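You operate a simulated robot arm through the tools that you are given. There is no shell and no other tool. Be economical: measure what you need, move in short steps, check, and stop when the job is done.

You are at the controls of a simulated two-armed robot. One attempt, no reset.

Task
The yellow and blue plugs are crossed. Put each in the socket of its colour.
Fine: MASTER off before a plug moves, on again at the end.

The check looks at the end state, three seconds after you hand in, the way a careful person would. Anything else that was tipped, shoved, dropped, spilled or broken makes it a failure.

Robot
Two 7-joint arms with two-finger parallel grippers on one trunk, on a base that drives. Base frame: it is fixed to the floor where the robot stands at the start and does not move with it; the origin is under the middle of the robot, x ahead of it, y to its left, z up. Readings come in mm, degrees, newtons and seconds.
The left shoulder is at the start at [70, 134, 1226], the right one opposite. With the tool pointing down near the work surface each hand reaches from about 100 to 640 mm from the robot's upright axis, wherever it stands, measured 20 degrees to its own side. Places, roughly: plug holder [400, 200, 800]; red master switch [500, -100, 1000]; switch marked gauges [500, -100, 1300]. Payload 1.57 kg a hand.
Tool frame (each hand has its own): the origin (TCP) lies between the finger pads and is the grasp point; the fingertips stand 30 mm ahead of it; z points along the fingers, y is the line along which they close. The gripper opens to 80 mm. The fingers are 17 mm wide and 12 mm thick; the gripper's body (40 by 82 mm) begins 80 mm behind the TCP.
Orientation is told as [roll, pitch, yaw] about the base's x, y, z axes, in that order, counted from this pose: with the fingers straight down and closing along the base's y, the tool's x points along the base's -x, its y along +y and its z along -z.

Tools
- The arms move only by the tool send_rows. It takes "left_deltas", "right_deltas" or both (then of equal length, played together; a hand with none holds still); each is one flat list of numbers, 6 for each row, row after row: the shift along the tool's x, y, z in mm, then the turn, a rotation vector about the tool's x, y, z in degrees. In form: [tx, ty, tz, rx, ry, rz, tx, ty, tz, rx, ry, rz, ...]. A call has 1 to 12 rows; each row is the pose to reach, as a shift and turn from the pose commanded when the call began, along the tool's axes at that moment. "left_fingers" and "right_fingers" are, for a hand that has rows, the finger opening in mm, from 0 to 80, set as the call begins (left out, the last holds). Rows are played at 5 a second. More than 50 mm and 8.6 degrees between two rows, or a gripper value outside its range, and nothing of the call is played. Where a pose cannot be reached the arm comes as near as it can. A force on the tool above 40 N (or 10 N above the force at the start of the call, whichever is more), or a blocked arm, ends the call early, and 0.2 s more pass. The fingers move at their own pace (about 153 mm/s each) and stop on an object; they squeeze with about 37 N. The grip force told is the motor's: it shows also when the fingers shut on nothing. Time passes only in rows, and 0.2 s behind the last, so rows that repeat a pose let the fingers close. The reply holds the time, the measured pose of the TCP, the force on the tool along the base axes, the opening and the grip force, in the units named above and with some noise, with the torque about the TCP (base axes, N m) and any sound that the robot's microphone picked up.
- Cameras (640 x 400 px; columns grow to the right, rows downward): "scene" is now at [133.8, 7.6, 1449.3]; the picture's right is [0.10, -1.00, 0.00], its down [-0.64, -0.06, -0.76] and it looks along [0.76, 0.07, -0.65] (base axes); focal length 276 px, centre (320, 200). "left" rides on the left gripper at [72, 7, -122] in its tool frame; the picture's right is [-0.09, 1.00, 0.00], its down [-0.84, -0.08, -0.54] and it looks along [-0.54, -0.05, 0.84] (tool axes); focal length 238 px, centre (320, 200). "right" rides on the right gripper at [72, -7, -122] in its tool frame; the picture's right is [0.09, 1.00, 0.00], its down [-0.84, 0.08, -0.54] and it looks along [-0.54, 0.05, 0.84] (tool axes); focal length 238 px, centre (320, 200). There is no depth. A picture from a camera that has moved, and an enlarged one, comes with that camera's place and axes in the base frame and with its lens.
- snapshot(camera): a new picture of that camera. The clock stands still meanwhile.
- raise_lower(by): slides the trunk up (or, below 0, down) by that many mm; the arms and the scene camera ride with it, the base frame stays. It gives what a move gives, with no picture.
- drive_base(legs): drives the robot by 1 to 6 legs, each [ahead, left, turn to the left] in mm, mm and degrees, along the robot's own axes; the way and the turn of a leg run together, so that a leg with both is an arc; at most 1500 mm and 180 degrees a leg. The arms and the cameras ride along, it lands a little off, and it stops where it bumps. It gives what a move gives.
- turn_head(pan, tilt): turns the head with the scene camera to pan (to the left, within 86 degrees either way) and tilt (down, from -29 to 69), counted from straight ahead of the robot. It gives what a move gives.
- zoom(camera, box): a new picture of the part [left, top, right, bottom] of that camera's present view, enlarged. The clock stands still meanwhile.
- hand_in(): hands the job in; it is judged then, once.

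Go step by step. Nothing tells you exact positions but the pictures and the camera data: compare them with the known pose of the tool, close in by small moves and look again before you grip or let go. The budget is 120 turns and 92 pictures, counting those below and the enlarged ones. Unless the task says otherwise, let go and move clear before handing in, and close with one line.

The tools are called after "Call:" as name(argument=value, ...) on one line, values as JSON. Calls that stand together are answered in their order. send_rows: Moves the arms, as the interface text tells. Its arguments: {"type":"object","properties":{"left_deltas":{"type":"array","items":{"type":"number"}},"left_fingers":{"type":"number"},"right_deltas":{"type":"array","items":{"type":"number"}},"right_fingers":{"type":"number"}},"required":[]} The other tools are called the same way: raise_lower (by) slides the trunk up or down; drive_base (legs) drives the base; turn_head (pan, tilt) turns the head that bears the scene camera; snapshot (camera) takes a picture; zoom (camera, box) takes an enlarged picture of a part of a camera's view; hand_in () hands the job in.

At the start:

```text
t: 0.0
left_ee_pos: [456.2, 154.7, 1203.0]
left_orientation: [0.0, -0.1, -0.1]
left_force: [0.0, -0.3, 0.3]
left_ft_torque: [0.01, 0.0, 0.02]
left_opening: 80.0
left_grasp_force: 0.0
right_ee_pos: [419.1, -165.6, 1221.1]
right_orientation: [0.1, 0.0, 0.1]
right_force: [0.2, 0.3, -0.6]
right_ft_torque: [-0.03, 0.01, 0.03]
right_opening: 80.2
right_grasp_force: 0.1
trunk travel left (down, up): [-800.0, 140.0]
robot x, y, heading: [3.6, 4.1, 0.0]
head pan, tilt: [5.6, 40.2]
```

scene: 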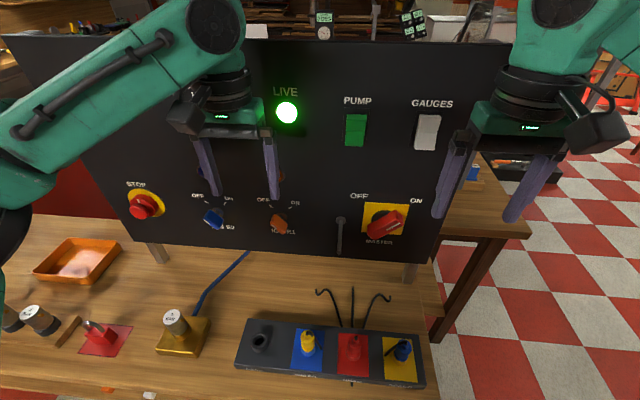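
right: 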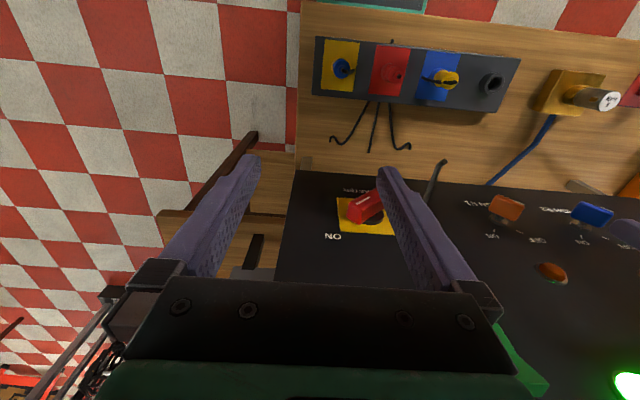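
left: 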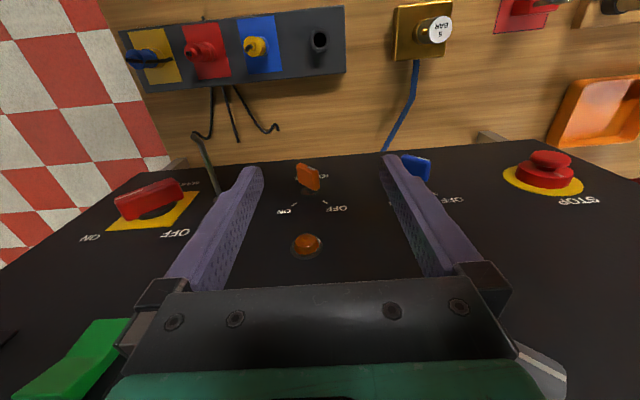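

I see the upright panel with a red rotary MASTER switch (currently ON, it seems). On the table is a four-place strip, with the yellow plug in blue, blue plug in yellow, red in red, and one place empty. First I look closer.

Call:
zoom(camera="scene", box=[220, 280, 440, 400])

Call:
zoom(camera="scene", box=[320, 180, 440, 260])

Call:
zoom(camera="left", box=[100, 0, 360, 160])

Call:
zoom(camera="right", box=[300, 20, 540, 250])

```text
2.91 times, centred on (330, 340) of scene
camera zoom: at [133.8, 7.6, 1449.3], right [0.1, -1.0, 0.0], down [-0.64, -0.06, -0.76], along [0.76, 0.07, -0.65], focal length 803 px, centre (291, -207)
```

zoom: 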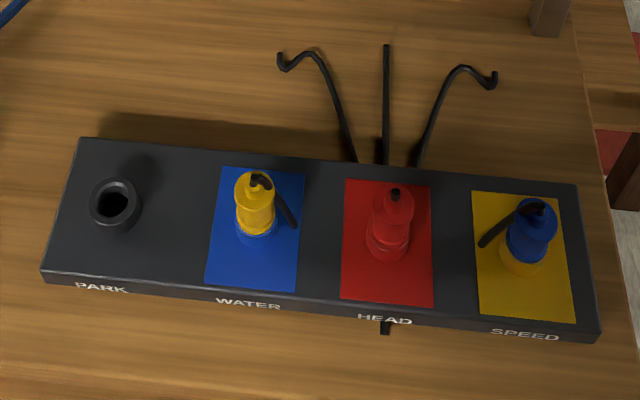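

```text
5.00 times, centred on (380, 220) of scene
camera zoom: at [133.8, 7.6, 1449.3], right [0.1, -1.0, 0.0], down [-0.64, -0.06, -0.76], along [0.76, 0.07, -0.65], focal length 1380 px, centre (20, 100)
```

zoom: 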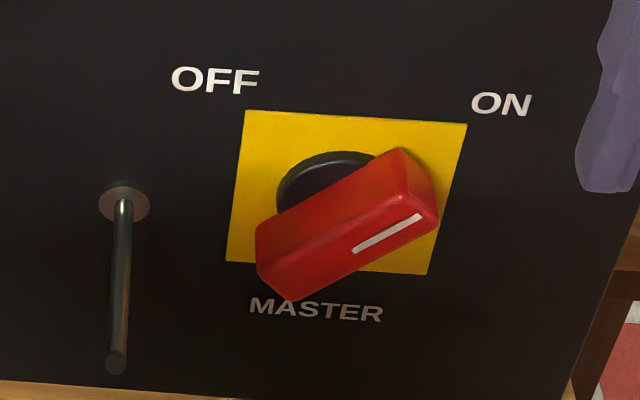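

```text
2.46 times, centred on (230, 80) of left
camera zoom: at [383.5, 160.6, 1322.8], right [0.09, 1.0, 0.0], down [0.84, -0.08, 0.54], along [0.54, -0.05, -0.84], focal length 587 px, centre (542, 495)
```

zoom: 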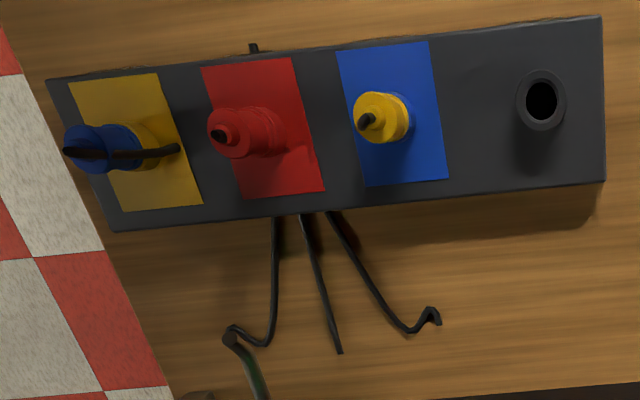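

```text
1.74 times, centred on (420, 135) of right
camera zoom: at [345.9, -173.5, 1342.4], right [-0.09, 1.0, 0.0], down [0.84, 0.08, 0.54], along [0.54, 0.05, -0.84], focal length 414 px, centre (146, 313)
```

zoom: 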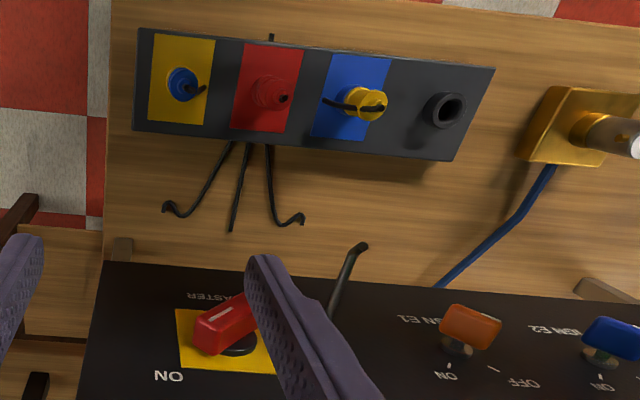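

MASTER knob triangulates to about [538, -87, 1051], pointing at ON (45° to the right), on a vertical panel near x=550. A rod sticks out at about y=0. I turn the right hand to point forward in free space.

Call:
send_rows(right_deltas=[2, 2, 9, 0, -8.2, 0, 4, 3, 18, 0, -16.4, 0, 6, 5, 27, 0, -24.6, 0, 8, 6, 36, 0, -32.8, 0, 10, 8, 45, 0, -41, 0, 12, 9, 54, 0, -49.2, 0, 14, 11, 63, 0, -57.4, 0, 16, 12, 72, 0, -65.6, 0, 18, 14, 81, 0, -73.8, 0, 19, 15, 90, 0, -82, 0, 19, 16, 91, 0, -90, 0], right_fingers=80)

```text
t: 2.4
left_ee_pos: [455.1, 154.1, 1202.9]
left_orientation: [0.0, -0.1, 0.1]
left_force: [0.2, 0.4, 0.3]
left_ft_torque: [0.01, -0.01, -0.03]
left_opening: 80.0
left_grasp_force: 0.0
right_ee_pos: [429.4, -205.1, 1152.3]
right_orientation: [-8.7, -56.9, 5.5]
right_force: [-0.5, -0.2, -1.1]
right_ft_torque: [-0.01, 0.02, 0.05]
right_opening: 80.0
right_grasp_force: 0.0
right hand out of reach, approached as far as the arm can: row 7, 8, 9, 10, 11
trunk travel left (down, up): [-800.0, 140.0]
robot x, y, heading: [-0.8, -0.3, -0.3]
head pan, tilt: [5.6, 40.2]
```

The robot stands too close for a forward-pointing wrist. I back up 200 mm.

Call:
drive_base(legs=[[-200, 0, 0]])

```text
t: 4.0
left_ee_pos: [264.0, 151.7, 1200.4]
left_orientation: [0.1, 0.2, -0.5]
left_force: [0.0, 0.1, -0.3]
left_ft_torque: [0.0, 0.0, 0.01]
left_opening: 80.2
left_grasp_force: 0.1
right_ee_pos: [233.7, -208.3, 1151.7]
right_orientation: [-8.8, -56.7, 4.9]
right_force: [-0.8, -0.4, 0.1]
right_ft_torque: [0.01, -0.01, 0.01]
right_opening: 80.0
right_grasp_force: 0.1
trunk travel left (down, up): [-800.0, 140.0]
robot x, y, heading: [-197.6, -1.0, -0.3]
head pan, tilt: [5.6, 40.2]
```

Move the right hand forward ~120 mm and continue pitching it a little, to see how it responds.

Call:
send_rows(right_deltas=[-22, 0, 33, 0, -8, 0, -44, 0, 67, 0, -16, 0, -66, 0, 100, 0, -24, 0, -66, 0, 100, 0, -32, 0])

```text
t: 5.0
left_ee_pos: [261.5, 150.8, 1201.7]
left_orientation: [0.0, 0.0, -0.5]
left_force: [-0.2, -0.1, -0.6]
left_ft_torque: [0.01, 0.0, 0.03]
left_opening: 80.3
left_grasp_force: 0.1
right_ee_pos: [339.9, -211.6, 1155.8]
right_orientation: [-24.1, -78.2, 21.3]
right_force: [0.5, 0.2, 0.0]
right_ft_torque: [-0.03, -0.02, 0.01]
right_opening: 79.9
right_grasp_force: 0.1
right hand out of reach, approached as far as the arm can: row 3, 4
trunk travel left (down, up): [-800.0, 140.0]
robot x, y, heading: [-199.7, -0.9, -0.3]
head pan, tilt: [5.6, 40.2]
```

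Call:
send_rows(right_deltas=[24, 24, 34, 0, 0, 0, 48, 47, 68, 0, 0, 0, 72, 71, 103, 0, 0, 0, 72, 71, 103, -1, -5, 0, 72, 71, 103, -2.3, -10.9, 0])

```text
t: 6.2
left_ee_pos: [261.5, 151.8, 1201.7]
left_orientation: [0.0, 0.0, -0.6]
left_force: [0.8, 0.1, -0.3]
left_ft_torque: [-0.05, 0.01, 0.03]
left_opening: 79.7
left_grasp_force: 0.1
right_ee_pos: [346.8, -206.2, 1148.5]
right_orientation: [-24.0, -78.1, 21.1]
right_force: [-0.5, -0.8, 0.6]
right_ft_torque: [-0.02, 0.04, -0.02]
right_opening: 79.7
right_grasp_force: 0.0
right hand out of reach, approached as far as the arm can: row 1, 2, 3, 4, 5
trunk travel left (down, up): [-800.0, 140.0]
robot x, y, heading: [-195.2, -0.8, -0.5]
head pan, tilt: [5.6, 40.2]
```

Call:
send_rows(right_deltas=[0, 0, 0, 0, 0, 8, 0, 0, 0, 0, 0, 16, 0, 0, 0, 0, 0, 24])

Call:
snapshot(camera="scene")

```text
t: 7.0
left_ee_pos: [261.9, 150.5, 1200.7]
left_orientation: [0.1, 0.0, -0.5]
left_force: [-0.1, 0.2, -0.6]
left_ft_torque: [0.01, 0.0, 0.03]
left_opening: 80.0
left_grasp_force: 0.0
right_ee_pos: [348.1, -205.6, 1149.5]
right_orientation: [59.7, -68.0, -64.9]
right_force: [-1.7, -1.0, 0.7]
right_ft_torque: [-0.01, -0.02, 0.01]
right_opening: 79.9
right_grasp_force: 0.0
trunk travel left (down, up): [-800.0, 140.0]
robot x, y, heading: [-195.8, -1.1, -0.6]
head pan, tilt: [5.6, 40.2]
```

```text
84 pictures are left
camera scene: at [-62.1, 7.1, 1449.3], right [0.09, -1.0, 0.0], down [-0.64, -0.06, -0.76], along [0.76, 0.07, -0.65], focal length 276 px, centre (320, 200)
```

scene: 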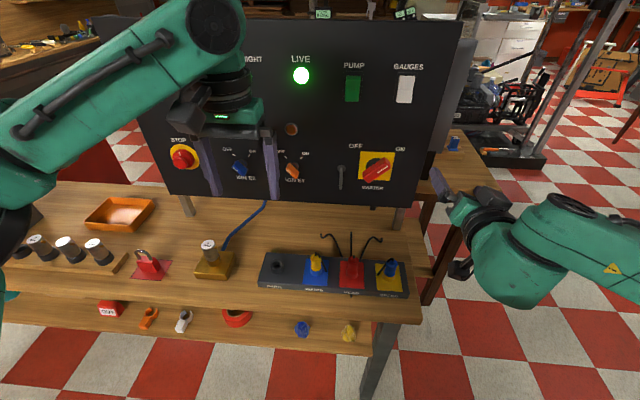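

The rotation about the tool axis worked. Now I move forward, toward the knob.

Call:
send_rows(right_deltas=[20, 12, 25, 0, 0, 0, 40, 24, 51, 0, 0, 0, 61, 36, 77, 0, 0, 0])

```text
t: 7.8
left_ee_pos: [262.1, 150.9, 1202.1]
left_orientation: [-0.1, 0.0, -0.6]
left_force: [0.1, -0.4, -0.3]
left_ft_torque: [-0.04, -0.03, 0.0]
left_opening: 79.9
left_grasp_force: 0.1
right_ee_pos: [348.6, -205.3, 1149.6]
right_orientation: [59.5, -68.1, -64.7]
right_force: [0.6, 0.1, -0.6]
right_ft_torque: [-0.03, 0.02, 0.01]
right_opening: 79.7
right_grasp_force: 0.1
right hand out of reach, approached as far as the arm can: row 1, 2, 3
trunk travel left (down, up): [-800.0, 140.0]
robot x, y, heading: [-193.6, 3.0, -0.6]
head pan, tilt: [5.6, 40.2]
```

Call:
send_rows(right_deltas=[0, 0, 0, 2.3, 6.3, -0.4, 0, 0, 0, 4.6, 12.6, -0.7, 0, 0, 0, 6.8, 18.8, -1.1, 20, 16, 32, 6.8, 18.8, -1.1, 41, 32, 64, 6.8, 18.8, -1.1, 62, 47, 96, 6.8, 18.8, -1.1, 62, 47, 96, 4.6, 12.6, -0.7, 62, 47, 96, 2.3, 6.3, -0.4, 62, 47, 96, 0, 0, 0])

```text
t: 9.8
left_ee_pos: [261.8, 152.6, 1201.5]
left_orientation: [0.0, 0.1, -0.4]
left_force: [0.4, -0.1, -0.7]
left_ft_torque: [-0.02, -0.01, -0.02]
left_opening: 80.0
left_grasp_force: 0.0
right_ee_pos: [436.0, -145.0, 1087.0]
right_orientation: [45.3, -64.6, -51.6]
right_force: [-0.7, 0.7, -0.1]
right_ft_torque: [0.0, -0.02, -0.03]
right_opening: 80.1
right_grasp_force: 0.0
right hand out of reach, approached as far as the arm can: row 9
trunk travel left (down, up): [-800.0, 140.0]
robot x, y, heading: [-195.9, 2.2, -0.9]
head pan, tilt: [5.6, 40.2]
```

Close; pitch falls short of horizontal. Lowering the trunk and raising the hand relative to it should free the wrist.

Call:
raise_lower(by=-80)

```text
t: 10.9
left_ee_pos: [261.1, 151.5, 1120.8]
left_orientation: [0.0, -0.1, -0.5]
left_force: [-0.5, 0.0, 0.3]
left_ft_torque: [0.01, -0.02, 0.03]
left_opening: 79.9
left_grasp_force: 0.1
right_ee_pos: [437.5, -145.6, 1007.7]
right_orientation: [45.2, -64.7, -51.7]
right_force: [0.4, 0.4, -1.2]
right_ft_torque: [0.01, -0.01, 0.01]
right_opening: 79.8
right_grasp_force: 0.0
trunk travel left (down, up): [-720.0, 220.0]
robot x, y, heading: [-197.9, 0.3, -0.7]
head pan, tilt: [5.6, 40.2]
```

Call:
send_rows(right_deltas=[-23, 8, -8, 0, 0, 0, -45, 15, -15, 0, 0, 0, -45, 15, -15, -2, -5.5, 0.3, -45, 15, -15, -4, -11, 0.7, -45, 15, -15, -5.9, -16.5, 1])

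```text
t: 12.2
left_ee_pos: [261.7, 155.4, 1122.4]
left_orientation: [-0.2, 0.0, -0.6]
left_force: [-0.8, 0.5, 0.8]
left_ft_torque: [0.04, 0.0, 0.02]
left_opening: 80.3
left_grasp_force: 0.1
right_ee_pos: [436.0, -133.3, 1059.0]
right_orientation: [86.6, -70.4, -90.3]
right_force: [0.6, 0.8, 0.3]
right_ft_torque: [0.04, -0.01, 0.0]
right_opening: 79.8
right_grasp_force: 0.0
right hand out of reach, approached as far as the arm can: row 4, 5
trunk travel left (down, up): [-720.0, 220.0]
robot x, y, heading: [-197.1, 3.6, -0.5]
head pan, tilt: [5.6, 40.2]
```

The hand now points almost straight ahead. I add the 45° roll and line up with the knob.

Call:
send_rows(right_deltas=[6, 10, -1, -0.8, 0.3, 6.3, 12, 20, -1, -1.6, 0.6, 12.7, 18, 30, -2, -2.4, 0.9, 19, 23, 40, -3, -3.3, 1.2, 25.4])

Call:
snapshot(camera="right")

Call:
snapshot(camera="scene")

```text
t: 13.2
left_ee_pos: [262.0, 152.3, 1122.4]
left_orientation: [-0.1, 0.0, -0.5]
left_force: [0.5, 0.0, 1.2]
left_ft_torque: [-0.06, -0.01, 0.01]
left_opening: 79.6
left_grasp_force: 0.1
right_ee_pos: [436.2, -90.1, 1051.5]
right_orientation: [91.0, -44.9, -90.6]
right_force: [-0.2, 0.3, -1.2]
right_ft_torque: [0.02, -0.01, 0.0]
right_opening: 79.8
right_grasp_force: 0.0
trunk travel left (down, up): [-720.0, 220.0]
robot x, y, heading: [-196.3, -0.1, -0.7]
head pan, tilt: [5.6, 40.2]
```

```text
83 pictures are left
camera right: at [314.1, -45.0, 993.7], right [-0.01, 0.77, 0.64], down [-0.55, -0.54, 0.64], along [0.84, -0.35, 0.43], focal length 238 px, centre (320, 200)
```

right: 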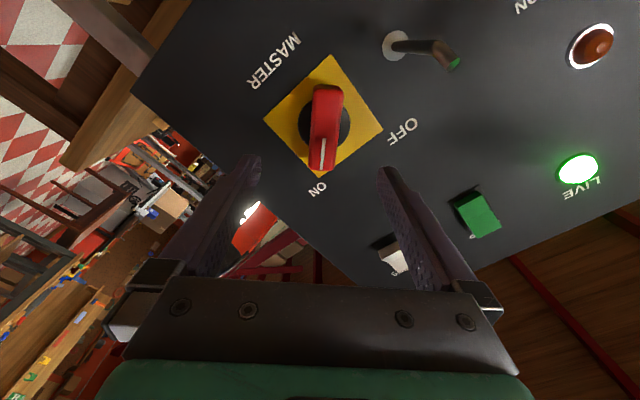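

```text
82 pictures are left
camera scene: at [-62.0, 8.3, 1369.3], right [0.09, -1.0, 0.0], down [-0.64, -0.06, -0.76], along [0.76, 0.07, -0.65], focal length 276 px, centre (320, 200)
```

scene: 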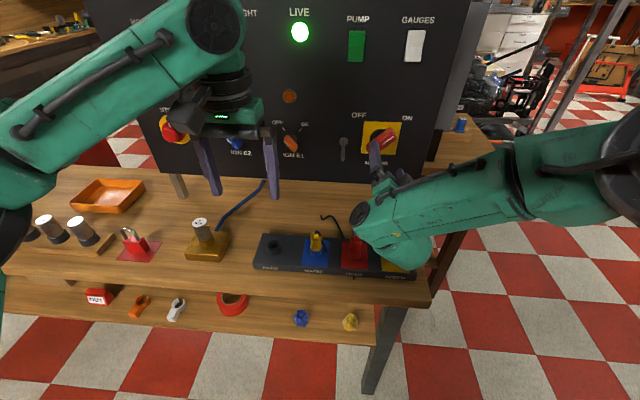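

The knob sits about 12 mm along tool x and 4 mm along tool y off the hand axis. I correct that and advance 50 mm, then look again.

Call:
send_rows(right_deltas=[12, 4, 0, 0, 0, 0, 12, 4, 25, 0, 0, 0, 12, 4, 48, 0, 0, 0])

Call:
snapshot(camera="right")

```text
t: 13.9
left_ee_pos: [263.4, 151.5, 1120.7]
left_orientation: [0.0, 0.2, -0.5]
left_force: [-0.2, -0.9, -0.1]
left_ft_torque: [-0.06, 0.01, -0.01]
left_opening: 79.9
left_grasp_force: 0.1
right_ee_pos: [484.5, -80.1, 1042.6]
right_orientation: [90.8, -45.0, -90.5]
right_force: [-0.6, 0.0, -0.3]
right_ft_torque: [0.02, 0.0, 0.0]
right_opening: 80.0
right_grasp_force: 0.1
trunk travel left (down, up): [-720.0, 220.0]
robot x, y, heading: [-196.0, 2.7, -0.4]
head pan, tilt: [5.6, 40.2]
```

```text
81 pictures are left
camera right: at [362.9, -34.5, 985.9], right [-0.01, 0.77, 0.64], down [-0.55, -0.54, 0.64], along [0.84, -0.35, 0.43], focal length 238 px, centre (320, 200)
```

right: 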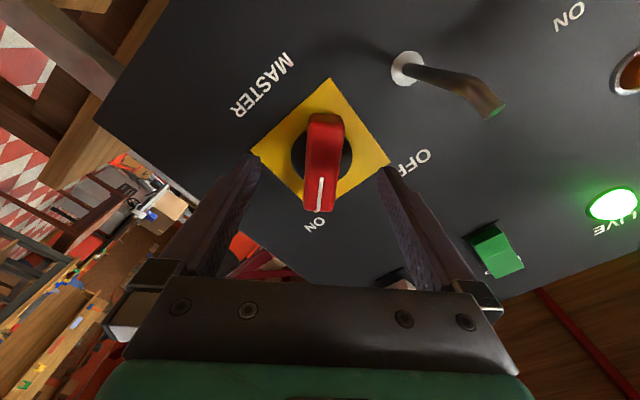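

Alignment is good. I advance 12 mm more and close gently on the bar.

Call:
send_rows(right_deltas=[3, 0, 6, 0, 0, 0, 3, 0, 12, 0, 0, 0])

Call:
snapshot(camera="right")

Call:
zoom(camera="scene", box=[320, 100, 440, 180])

```text
t: 14.6
left_ee_pos: [262.0, 151.7, 1122.6]
left_orientation: [0.0, 0.0, -0.4]
left_force: [-0.4, -0.2, -0.2]
left_ft_torque: [0.02, 0.03, 0.01]
left_opening: 79.8
left_grasp_force: 0.1
right_ee_pos: [496.0, -76.2, 1041.8]
right_orientation: [91.0, -44.8, -90.6]
right_force: [0.5, 0.5, -1.2]
right_ft_torque: [0.01, -0.03, 0.02]
right_opening: 80.4
right_grasp_force: 0.2
trunk travel left (down, up): [-720.0, 220.0]
robot x, y, heading: [-194.5, 1.8, -0.7]
head pan, tilt: [5.6, 40.2]
```

```text
80 pictures are left
camera right: at [373.9, -30.7, 985.4], right [-0.01, 0.77, 0.64], down [-0.55, -0.54, 0.64], along [0.84, -0.34, 0.43], focal length 238 px, centre (320, 200)
```

right: 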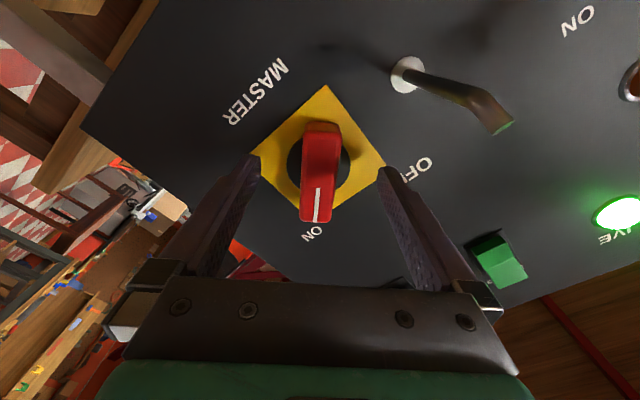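

```text
5.00 times, centred on (380, 140) of scene
camera zoom: at [-61.8, 7.3, 1369.3], right [0.09, -1.0, 0.0], down [-0.64, -0.06, -0.76], along [0.76, 0.07, -0.65], focal length 1380 px, centre (20, 500)
```

zoom: 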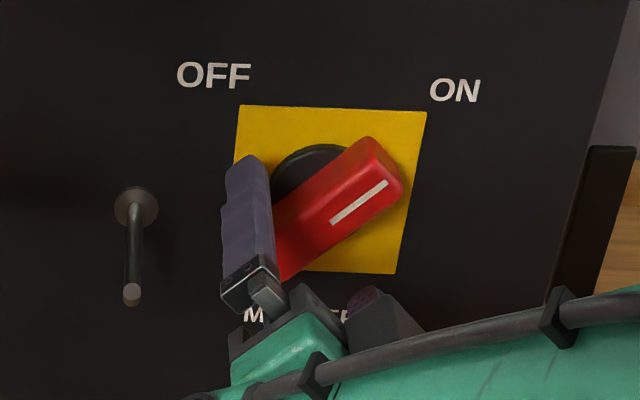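

The bar's front face triangulates to x≈526, about level with my fingertips, so I go about 16 mm deeper and look once more.

Call:
send_rows(right_deltas=[0, 0, 5, 0, 0, 0, 0, 0, 10, 0, 0, 0, 0, 0, 16, 0, 0, 0])

Call:
snapshot(camera="right")

Call:
zoom(camera="scene", box=[320, 100, 440, 180])

```text
t: 15.3
left_ee_pos: [262.4, 151.9, 1122.0]
left_orientation: [0.0, 0.1, -0.4]
left_force: [0.3, -0.1, -0.6]
left_ft_torque: [-0.01, 0.0, 0.01]
left_opening: 80.0
left_grasp_force: 0.2
right_ee_pos: [512.9, -75.2, 1041.5]
right_orientation: [90.9, -44.9, -90.5]
right_force: [1.0, 0.9, -0.1]
right_ft_torque: [-0.01, -0.01, -0.01]
right_opening: 79.9
right_grasp_force: 0.1
trunk travel left (down, up): [-720.0, 220.0]
robot x, y, heading: [-193.0, -1.4, -0.5]
head pan, tilt: [5.6, 40.2]
```

```text
78 pictures are left
camera right: at [390.1, -31.1, 984.7], right [-0.01, 0.77, 0.64], down [-0.55, -0.54, 0.64], along [0.84, -0.35, 0.43], focal length 238 px, centre (320, 200)
```

right: 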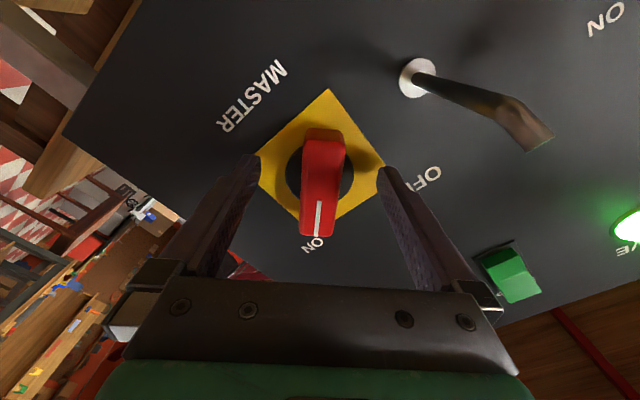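

```text
5.00 times, centred on (380, 140) of scene
camera zoom: at [-62.0, 7.3, 1369.3], right [0.09, -1.0, 0.0], down [-0.64, -0.06, -0.76], along [0.76, 0.07, -0.65], focal length 1380 px, centre (20, 500)
```

zoom: 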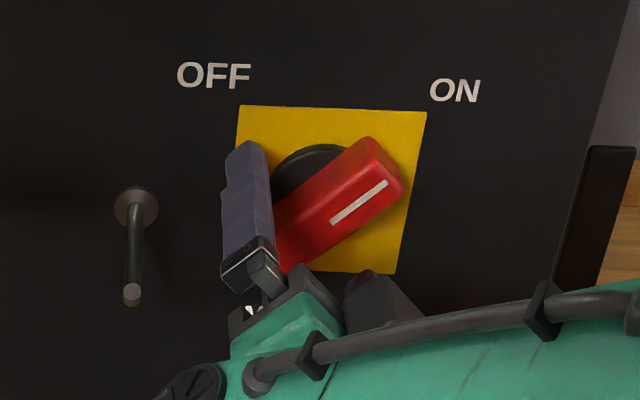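

Fingers straddle the bar. Close on it.

Call:
send_rows(right_deltas=[0, 0, 0, 0, 0, 0, 0, 0, 0, 0, 0, 0, 0, 0, 0, 0, 0, 0], right_fingers=15)

Call:
snapshot(camera="right")

```text
t: 16.1
left_ee_pos: [260.9, 152.4, 1121.6]
left_orientation: [0.0, -0.1, -0.5]
left_force: [-0.3, -0.1, 0.3]
left_ft_torque: [0.02, 0.02, -0.01]
left_opening: 80.0
left_grasp_force: 0.0
right_ee_pos: [512.0, -76.8, 1042.6]
right_orientation: [90.9, -44.9, -90.6]
right_force: [1.2, 1.2, 3.1]
right_ft_torque: [-0.15, 0.95, -0.04]
right_opening: 25.9
right_grasp_force: 36.9
trunk travel left (down, up): [-720.0, 220.0]
robot x, y, heading: [-198.0, -2.7, -0.4]
head pan, tilt: [5.6, 40.2]
```

```text
76 pictures are left
camera right: at [390.0, -30.7, 985.2], right [-0.01, 0.77, 0.64], down [-0.55, -0.54, 0.64], along [0.84, -0.35, 0.43], focal length 238 px, centre (320, 200)
```

right: 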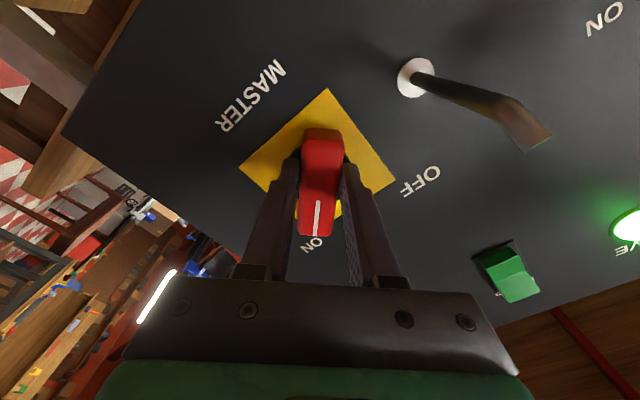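

Gripped (26 mm). Twist anticlockwise in steps.

Call:
send_rows(right_deltas=[0, 0, 0, 0, 0, -8, 0, 0, 0, 0, 0, -16, 0, 0, 0, 0, 0, -24, 0, 0, 0, 0, 0, -32, 0, 0, 0, 0, 0, -40, 0, 0, 0, 0, 0, -48])

Call:
snapshot(camera="right")

```text
t: 17.6
left_ee_pos: [261.8, 145.6, 1121.7]
left_orientation: [0.3, 0.1, -0.5]
left_force: [0.7, -0.2, -0.5]
left_ft_torque: [0.02, -0.01, 0.0]
left_opening: 79.9
left_grasp_force: 0.1
right_ee_pos: [512.3, -82.8, 1039.9]
right_orientation: [-96.5, -87.3, 96.4]
right_force: [-7.5, -17.0, -18.2]
right_ft_torque: [0.17, 0.08, 0.07]
right_opening: 25.7
right_grasp_force: 37.0
trunk travel left (down, up): [-720.0, 220.0]
robot x, y, heading: [-196.7, -0.0, -0.6]
head pan, tilt: [5.6, 40.2]
```

```text
75 pictures are left
camera right: at [389.9, -94.0, 967.1], right [0.0, 0.99, -0.14], down [-0.55, 0.12, 0.83], along [0.84, 0.07, 0.54], focal length 238 px, centre (320, 200)
```

right: 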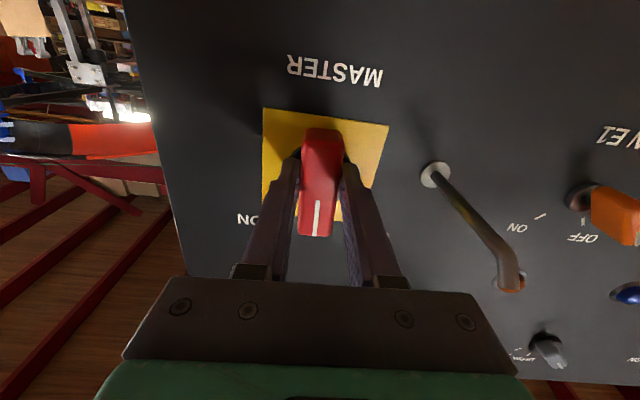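

The knob has turned halfway and is pulling toward its own centre, about 8 mm from mine along the bar. I continue the twist while following that arc.

Call:
send_rows(right_deltas=[0, -7, 0, 0, 0, 0, 0, -8, 0, 0, 0, -8, 0, -9, 0, 0, 0, -16, 0, -10, 0, 0, 0, -24, -1, -12, 0, 0, 0, -32, -1, -13, 0, 0, 0, -40, -1, -13, 0, 0, 0, -44])

Call:
snapshot(camera="right")

Call:
snapshot(camera="scene")

```text
t: 19.1
left_ee_pos: [262.1, 150.4, 1120.7]
left_orientation: [0.1, 0.1, -0.4]
left_force: [0.5, 0.4, -1.0]
left_ft_torque: [0.0, 0.02, 0.0]
left_opening: 80.0
left_grasp_force: 0.0
right_ee_pos: [512.6, -90.6, 1044.2]
right_orientation: [-90.4, -43.1, 90.2]
right_force: [-9.7, -2.4, -17.0]
right_ft_torque: [0.76, 0.53, 0.54]
right_opening: 26.4
right_grasp_force: 37.5
trunk travel left (down, up): [-720.0, 220.0]
robot x, y, heading: [-197.0, -1.0, -0.4]
head pan, tilt: [5.6, 40.2]
```

```text
74 pictures are left
camera right: at [389.9, -147.0, 998.1], right [0.0, 0.61, -0.79], down [-0.54, 0.66, 0.51], along [0.84, 0.43, 0.34], focal length 238 px, centre (320, 200)
```

right: 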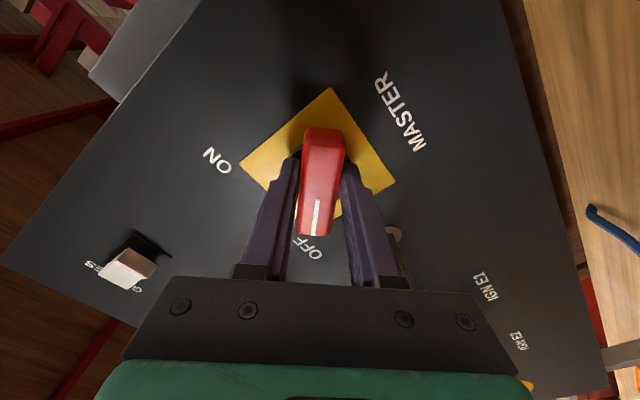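

```text
73 pictures are left
camera scene: at [-60.4, 5.5, 1369.1], right [0.09, -1.0, 0.0], down [-0.64, -0.06, -0.76], along [0.76, 0.07, -0.65], focal length 276 px, centre (320, 200)
```

scene: 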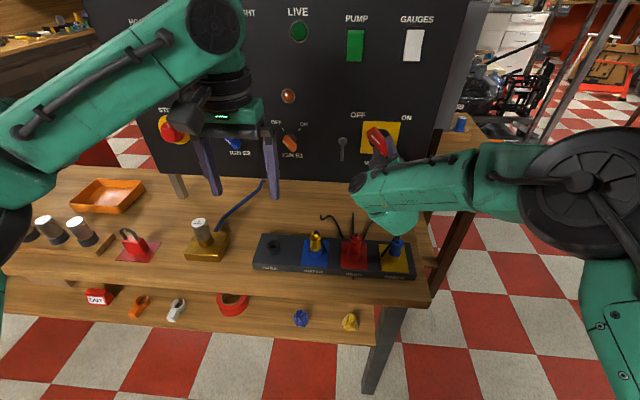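

LIVE is dark and MASTER points to OFF. I release and back straight off.

Call:
send_rows(right_deltas=[0, 0, 0, 0, 0, 0, 0, 0, 0, 0, 0, 0, 0, 0, -20, 0, 0, 0, 0, 0, -60, 0, 0, 0, 0, 0, -105, 0, 0, 0], right_fingers=80)

Call:
snapshot(camera="scene")

```text
t: 20.4
left_ee_pos: [261.7, 153.7, 1122.8]
left_orientation: [0.0, 0.0, -0.5]
left_force: [0.3, -0.1, 0.6]
left_ft_torque: [-0.03, 0.0, 0.03]
left_opening: 80.0
left_grasp_force: 0.0
right_ee_pos: [403.3, -87.8, 1043.2]
right_orientation: [-91.1, -43.1, 90.9]
right_force: [-0.4, 0.6, -0.9]
right_ft_torque: [0.01, 0.0, 0.01]
right_opening: 80.2
right_grasp_force: 0.1
trunk travel left (down, up): [-720.0, 220.0]
robot x, y, heading: [-195.0, 3.0, -0.3]
head pan, tilt: [5.6, 40.2]
```

```text
72 pictures are left
camera scene: at [-63.6, 7.6, 1369.5], right [0.09, -1.0, 0.0], down [-0.64, -0.06, -0.76], along [0.76, 0.07, -0.64], focal length 276 px, centre (320, 200)
```

scene: 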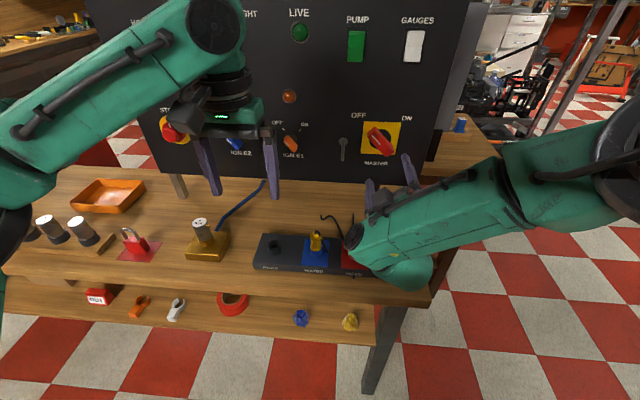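

MASTER is OFF with the knob free. Now I move the right hand aside to the right and bring the left hand over the yellow plug for a look.

Call:
send_rows(right_deltas=[14, -45, 0, 0, 0, 0, 29, -90, 0, 0, 0, 0, 43, -135, 0, 0, 0, 0, 57, -179, 0, 0, 0, 0, 57, -179, 0, 0, 0, 0], left_deltas=[0, 0, 0, 0, 0, 0, -28, -23, 20, 0, 0, 0, -56, -46, 41, 0, 0, 0, -84, -70, 62, 0, 0, 0, -112, -93, 82, 0, 0, 0])

Call:
snapshot(camera="left")

Call:
snapshot(camera="scene")

```text
t: 21.6
left_ee_pos: [374.7, 55.6, 1039.5]
left_orientation: [0.1, 0.1, -0.5]
left_force: [0.3, 0.8, 0.0]
left_ft_torque: [-0.03, 0.05, 0.01]
left_opening: 80.1
left_grasp_force: 0.0
right_ee_pos: [399.6, -198.5, 1166.8]
right_orientation: [-90.3, -43.1, 90.2]
right_force: [0.3, -0.1, 0.3]
right_ft_torque: [-0.01, -0.03, 0.01]
right_opening: 79.9
right_grasp_force: 0.0
right hand out of reach, approached as far as the arm can: row 1, 2, 3, 4, 5
trunk travel left (down, up): [-720.0, 220.0]
robot x, y, heading: [-195.7, 3.9, -0.5]
head pan, tilt: [5.6, 40.2]
```

```text
71 pictures are left
camera left: at [303.4, 60.6, 1161.0], right [0.1, 0.99, 0.0], down [0.84, -0.09, 0.54], along [0.54, -0.05, -0.84], focal length 238 px, centre (320, 200)
```

left: 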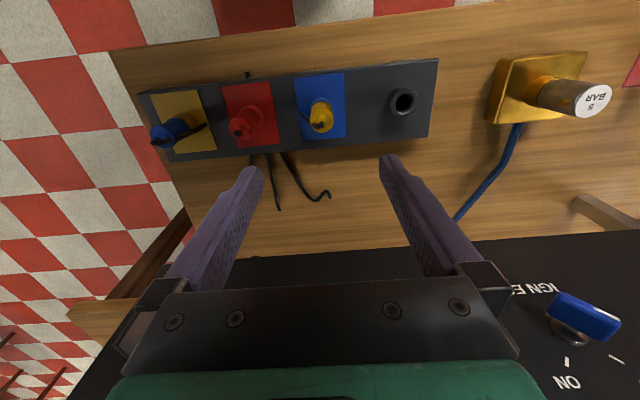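

```text
70 pictures are left
camera scene: at [-60.4, 5.6, 1369.1], right [0.09, -1.0, 0.0], down [-0.64, -0.06, -0.76], along [0.76, 0.07, -0.65], focal length 276 px, centre (320, 200)
```

scene: 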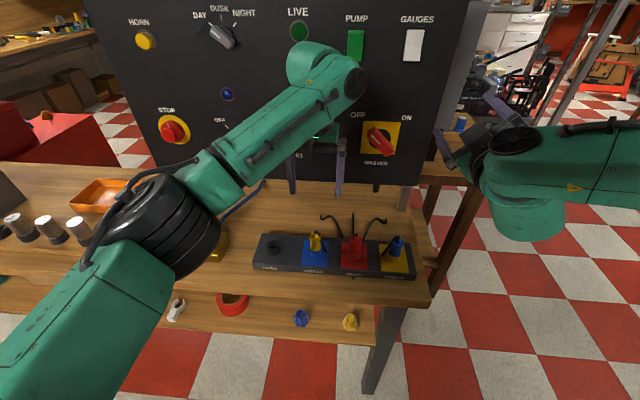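

Call:
zoom(camera="left", box=[130, 50, 450, 180])

Call:
zoom(camera="scene", box=[240, 200, 430, 300])

```text
2.00 times, centred on (290, 115) of left
camera zoom: at [303.4, 60.6, 1161.0], right [0.1, 0.99, 0.0], down [0.84, -0.09, 0.54], along [0.54, -0.05, -0.84], focal length 477 px, centre (380, 370)
```

zoom: 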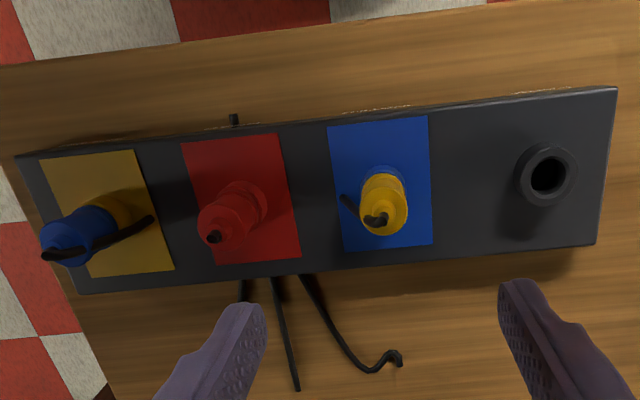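

```text
3.37 times, centred on (335, 250) of scene
camera zoom: at [-60.4, 5.6, 1369.1], right [0.09, -1.0, 0.0], down [-0.64, -0.06, -0.76], along [0.76, 0.07, -0.65], focal length 930 px, centre (270, 32)
```

zoom: 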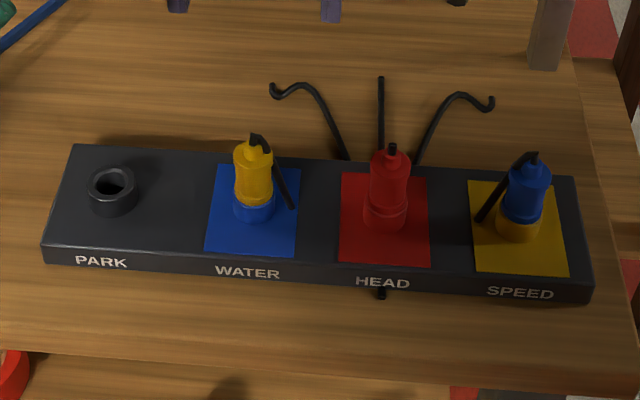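

Plugs stand upright: yellow about [370, 57], top ≈887; PARK ring about [372, 161, 843]. Each plug's cable stub droops along y, so I'll grip along x. I yaw the left hand by 90° while staying above.

Call:
send_rows(left_deltas=[0, 0, 4, 0, 0, 8.2, 0, 0, 8, 0, 0, 16.4, 0, 0, 12, 0, 0, 24.6, 0, 0, 16, 0, 0, 32.8, 0, 0, 20, 0, 0, 41, 0, 0, 24, 0, 0, 49.2, 0, 0, 28, 0, 0, 57.4, 0, 0, 32, 0, 0, 65.6, 0, 0, 36, 0, 0, 73.8, 4, 0, 40, 0, 0, 82, 4, 1, 40, 0, 0, 89.5], left_fingers=60)

Call:
snapshot(camera="left")

```text
t: 23.9
left_ee_pos: [368.1, 58.1, 1000.2]
left_orientation: [0.0, 0.0, -90.0]
left_force: [-0.2, 0.8, 0.1]
left_ft_torque: [-0.01, 0.0, -0.04]
left_opening: 60.3
left_grasp_force: 0.1
right_ee_pos: [399.6, -198.5, 1168.1]
right_orientation: [-90.4, -43.1, 90.2]
right_force: [0.1, -0.2, 0.8]
right_ft_torque: [0.01, -0.02, -0.04]
right_opening: 80.0
right_grasp_force: 0.0
trunk travel left (down, up): [-720.0, 220.0]
robot x, y, heading: [-197.3, 5.4, -0.3]
head pan, tilt: [5.6, 40.2]
```

```text
67 pictures are left
camera left: at [374.8, 128.7, 1121.1], right [1.0, -0.09, 0.0], down [-0.08, -0.84, 0.54], along [-0.05, -0.54, -0.84], focal length 238 px, centre (320, 200)
```

left: 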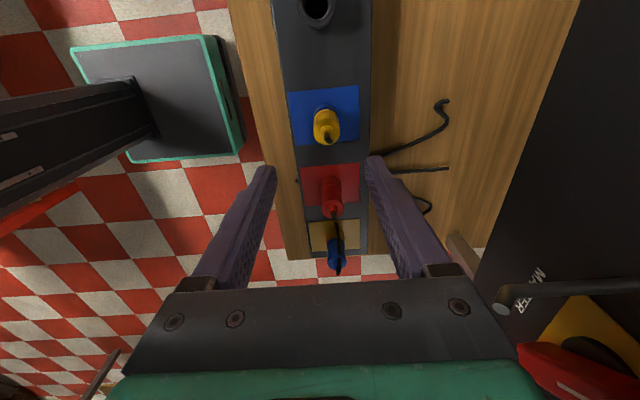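

Call:
zoom(camera="left", box=[260, 0, 420, 280])

```text
1.43 times, centred on (340, 140) of left
camera zoom: at [374.8, 128.7, 1121.1], right [1.0, -0.09, 0.0], down [-0.08, -0.84, 0.54], along [-0.05, -0.54, -0.84], focal length 340 px, centre (291, 286)
```

zoom: 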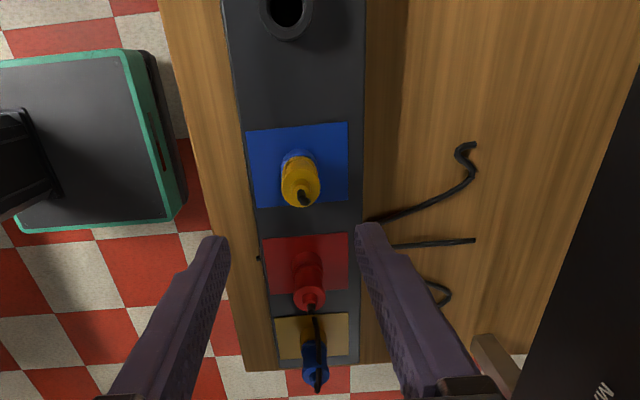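

Plug lies about 6 mm further along x than the hand. I correct and descend until fingertips are just over the plug top.

Call:
send_rows(left_deltas=[0, 6, 10, 0, 0, 0, 0, 6, 35, 0, 0, 0, 0, 6, 62, 0, 0, 0])

Call:
snapshot(camera="left")

Call:
zoom(camera="scene", box=[240, 160, 430, 300])

```text
t: 24.8
left_ee_pos: [375.3, 59.7, 937.7]
left_orientation: [0.1, 0.0, -90.0]
left_force: [0.4, -1.2, -0.3]
left_ft_torque: [-0.01, 0.0, 0.0]
left_opening: 59.9
left_grasp_force: 0.1
right_ee_pos: [400.2, -198.3, 1166.9]
right_orientation: [-90.3, -43.1, 90.1]
right_force: [0.1, 0.0, -0.7]
right_ft_torque: [0.01, -0.02, 0.01]
right_opening: 79.9
right_grasp_force: 0.0
trunk travel left (down, up): [-720.0, 220.0]
robot x, y, heading: [-195.1, -0.4, -0.4]
head pan, tilt: [5.6, 40.2]
```

```text
65 pictures are left
camera left: at [382.1, 129.9, 1058.4], right [1.0, -0.09, 0.0], down [-0.08, -0.84, 0.54], along [-0.05, -0.54, -0.84], focal length 238 px, centre (320, 200)
```

left: 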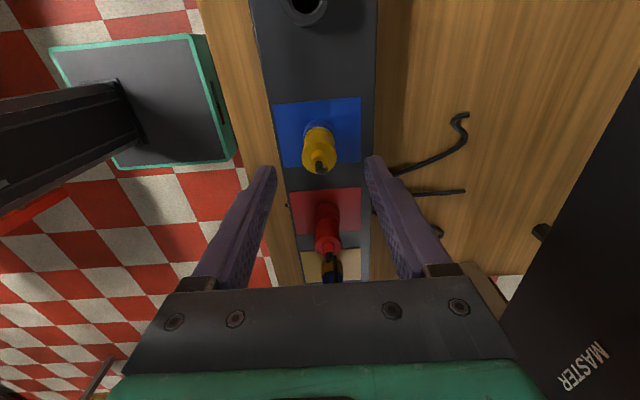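

```text
2.86 times, centred on (335, 230) of scene
camera zoom: at [-61.8, 7.5, 1369.3], right [0.09, -1.0, 0.0], down [-0.64, -0.06, -0.76], along [0.76, 0.07, -0.65], focal length 788 px, centre (277, 114)
```

zoom: 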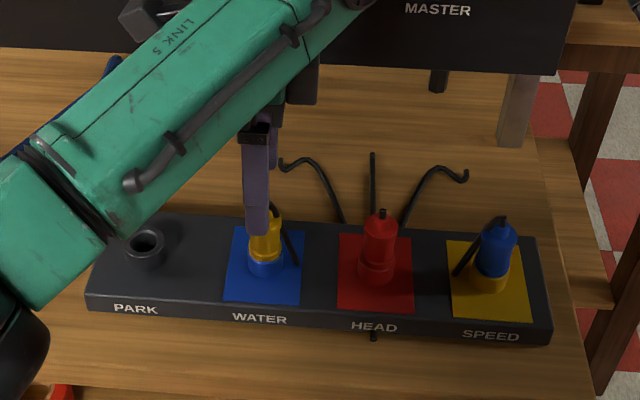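

Aligned over the plug. Descend so the tips stop just above the socket collar (TCP z≈878), then look.

Call:
send_rows(left_deltas=[0, 0, 20, 0, 0, 0, 0, 0, 40, 0, 0, 0, 0, 0, 59, 0, 0, 0])

Call:
zoom(camera="left", box=[220, 80, 420, 280])

Call:
zoom(camera="scene", box=[270, 190, 400, 290])

```text
t: 25.6
left_ee_pos: [375.2, 57.9, 878.3]
left_orientation: [-0.1, -0.1, -90.0]
left_force: [0.4, -0.4, 0.6]
left_ft_torque: [0.02, 0.02, -0.03]
left_opening: 59.8
left_grasp_force: 0.1
right_ee_pos: [399.4, -199.0, 1167.6]
right_orientation: [-90.3, -43.1, 90.3]
right_force: [0.5, 0.1, -0.2]
right_ft_torque: [0.0, -0.02, 0.0]
right_opening: 80.1
right_grasp_force: 0.0
trunk travel left (down, up): [-720.0, 220.0]
robot x, y, heading: [-195.3, -2.3, -0.8]
head pan, tilt: [5.6, 40.2]
```

```text
2.00 times, centred on (320, 180) of left
camera zoom: at [381.1, 129.7, 999.8], right [1.0, -0.09, 0.0], down [-0.08, -0.84, 0.54], along [-0.05, -0.54, -0.84], focal length 477 px, centre (320, 240)
```

zoom: 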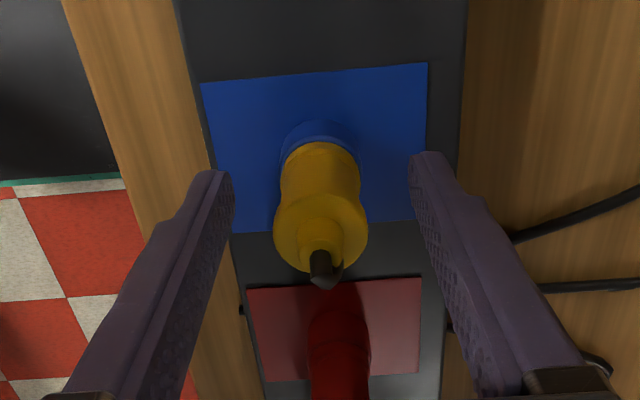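

```text
4.00 times, centred on (335, 240) of scene
camera zoom: at [-62.0, 7.1, 1369.3], right [0.09, -1.0, 0.0], down [-0.64, -0.06, -0.76], along [0.76, 0.07, -0.65], focal length 1104 px, centre (260, 40)
```

zoom: 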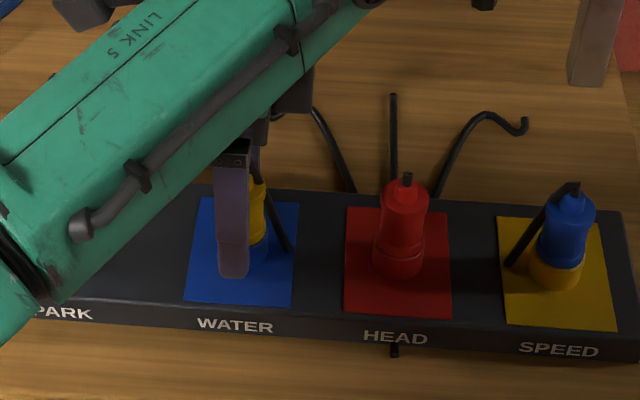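

Centered on both axes. Grip.

Call:
send_rows(left_deltas=[0, 0, 0, 0, 0, 0, 0, 0, 0, 0, 0, 0, 0, 0, 0, 0, 0, 0], left_fingers=10)

Call:
zoom(camera="left", box=[220, 80, 420, 280])

```text
t: 26.4
left_ee_pos: [375.2, 58.9, 878.7]
left_orientation: [-0.2, 0.1, -90.0]
left_force: [0.0, 0.4, 0.0]
left_ft_torque: [-0.01, -0.03, 0.02]
left_opening: 26.7
left_grasp_force: 36.8
right_ee_pos: [399.4, -198.4, 1165.7]
right_orientation: [-90.4, -43.1, 90.2]
right_force: [-0.5, 1.2, -0.1]
right_ft_torque: [-0.01, -0.01, -0.01]
right_opening: 80.1
right_grasp_force: 0.0
trunk travel left (down, up): [-720.0, 220.0]
robot x, y, heading: [-195.5, 2.4, -0.3]
head pan, tilt: [5.6, 40.2]
```

```text
2.00 times, centred on (320, 180) of left
camera zoom: at [381.2, 129.7, 999.8], right [1.0, -0.09, 0.0], down [-0.08, -0.84, 0.54], along [-0.05, -0.54, -0.84], focal length 477 px, centre (320, 240)
```

zoom: 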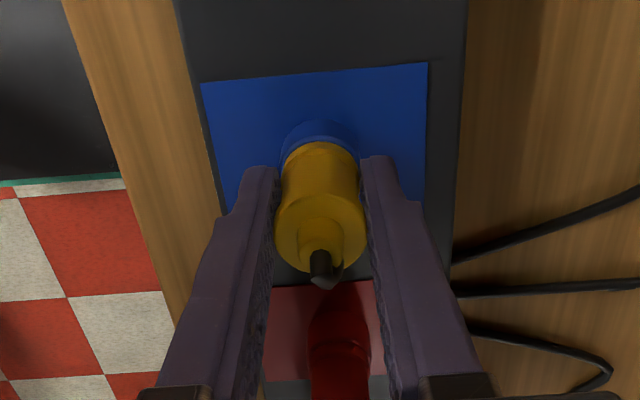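

Firm grip (26.7 mm). Pull up.

Call:
send_rows(left_deltas=[0, 0, -5, 0, 0, 0, 0, 0, -10, 0, 0, 0, 0, 0, -20, 0, 0, 0, 0, 0, -35, 0, 0, 0, 0, 0, -60, 0, 0, 0])

Call:
snapshot(camera="left")

Call:
zoom(camera="scene", box=[240, 160, 430, 300])

```text
t: 27.6
left_ee_pos: [374.5, 58.3, 938.3]
left_orientation: [0.0, 0.1, -90.0]
left_force: [-0.1, 0.0, -0.3]
left_ft_torque: [0.0, -0.03, 0.02]
left_opening: 26.6
left_grasp_force: 37.0
right_ee_pos: [398.2, -197.5, 1168.4]
right_orientation: [-90.6, -43.1, 90.1]
right_force: [1.1, -0.2, -0.8]
right_ft_torque: [0.02, 0.0, 0.02]
right_opening: 80.0
right_grasp_force: 0.0
trunk travel left (down, up): [-720.0, 220.0]
robot x, y, heading: [-196.8, 1.9, -0.4]
head pan, tilt: [5.6, 40.2]
```

```text
60 pictures are left
camera left: at [379.9, 129.0, 1059.8], right [1.0, -0.09, 0.0], down [-0.08, -0.84, 0.54], along [-0.05, -0.54, -0.84], focal length 238 px, centre (320, 200)
```

left: 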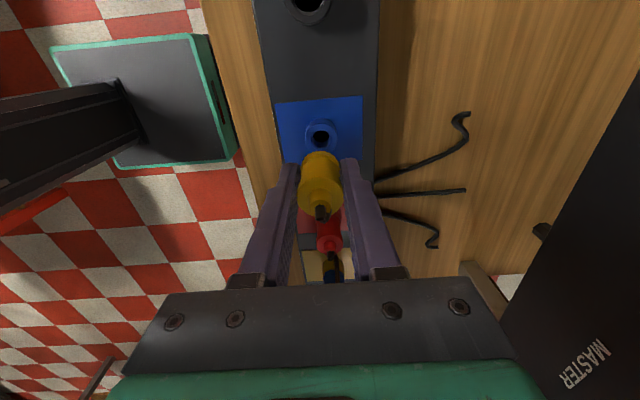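

```text
2.86 times, centred on (335, 230) of scene
camera zoom: at [-62.7, 7.2, 1369.4], right [0.09, -1.0, 0.0], down [-0.64, -0.06, -0.76], along [0.76, 0.07, -0.65], focal length 788 px, centre (277, 114)
```

zoom: 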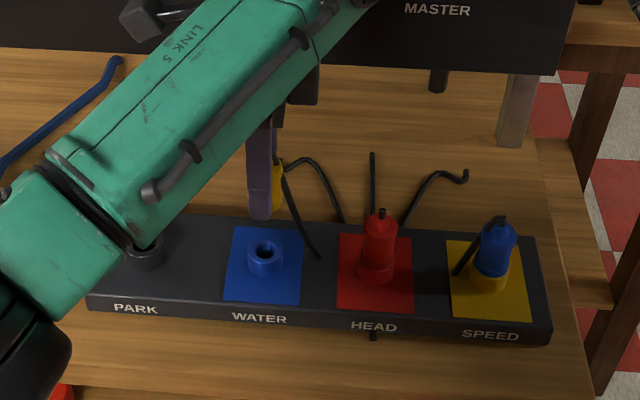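

Yellow is out; PARK is about 93 mm to its left (y≈152). I carry it over and look down.

Call:
send_rows(left_deltas=[25, 0, -10, 0, 0, 0, 50, 0, -10, 0, 0, 0, 75, 0, -10, 0, 0, 0, 93, -1, -10, 0, 0, 0, 93, -1, -10, 0, 0, 0])

Call:
snapshot(camera="left")

Call:
snapshot(camera="scene")

```text
t: 28.8
left_ee_pos: [373.2, 150.4, 947.5]
left_orientation: [-0.1, 0.0, -89.9]
left_force: [0.3, -0.7, -0.9]
left_ft_torque: [0.01, 0.0, 0.01]
left_opening: 26.4
left_grasp_force: 36.8
right_ee_pos: [399.9, -197.8, 1167.2]
right_orientation: [-90.4, -43.1, 90.1]
right_force: [0.0, 0.4, 0.8]
right_ft_torque: [0.0, -0.01, 0.03]
right_opening: 80.0
right_grasp_force: 0.1
trunk travel left (down, up): [-720.0, 220.0]
robot x, y, heading: [-194.4, 0.8, -0.4]
head pan, tilt: [5.6, 40.2]
```

```text
58 pictures are left
camera left: at [379.5, 220.9, 1069.6], right [1.0, -0.09, 0.0], down [-0.08, -0.84, 0.54], along [-0.05, -0.54, -0.84], focal length 238 px, centre (320, 200)
```

left: 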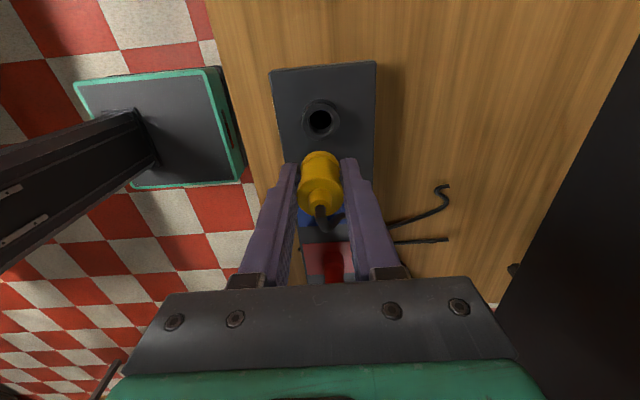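

```text
57 pictures are left
camera scene: at [-62.0, 6.7, 1369.3], right [0.09, -1.0, 0.0], down [-0.64, -0.06, -0.76], along [0.76, 0.07, -0.65], focal length 276 px, centre (320, 200)
```

scene: 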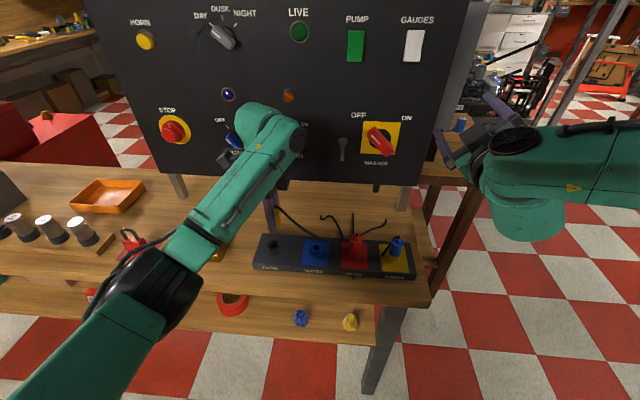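

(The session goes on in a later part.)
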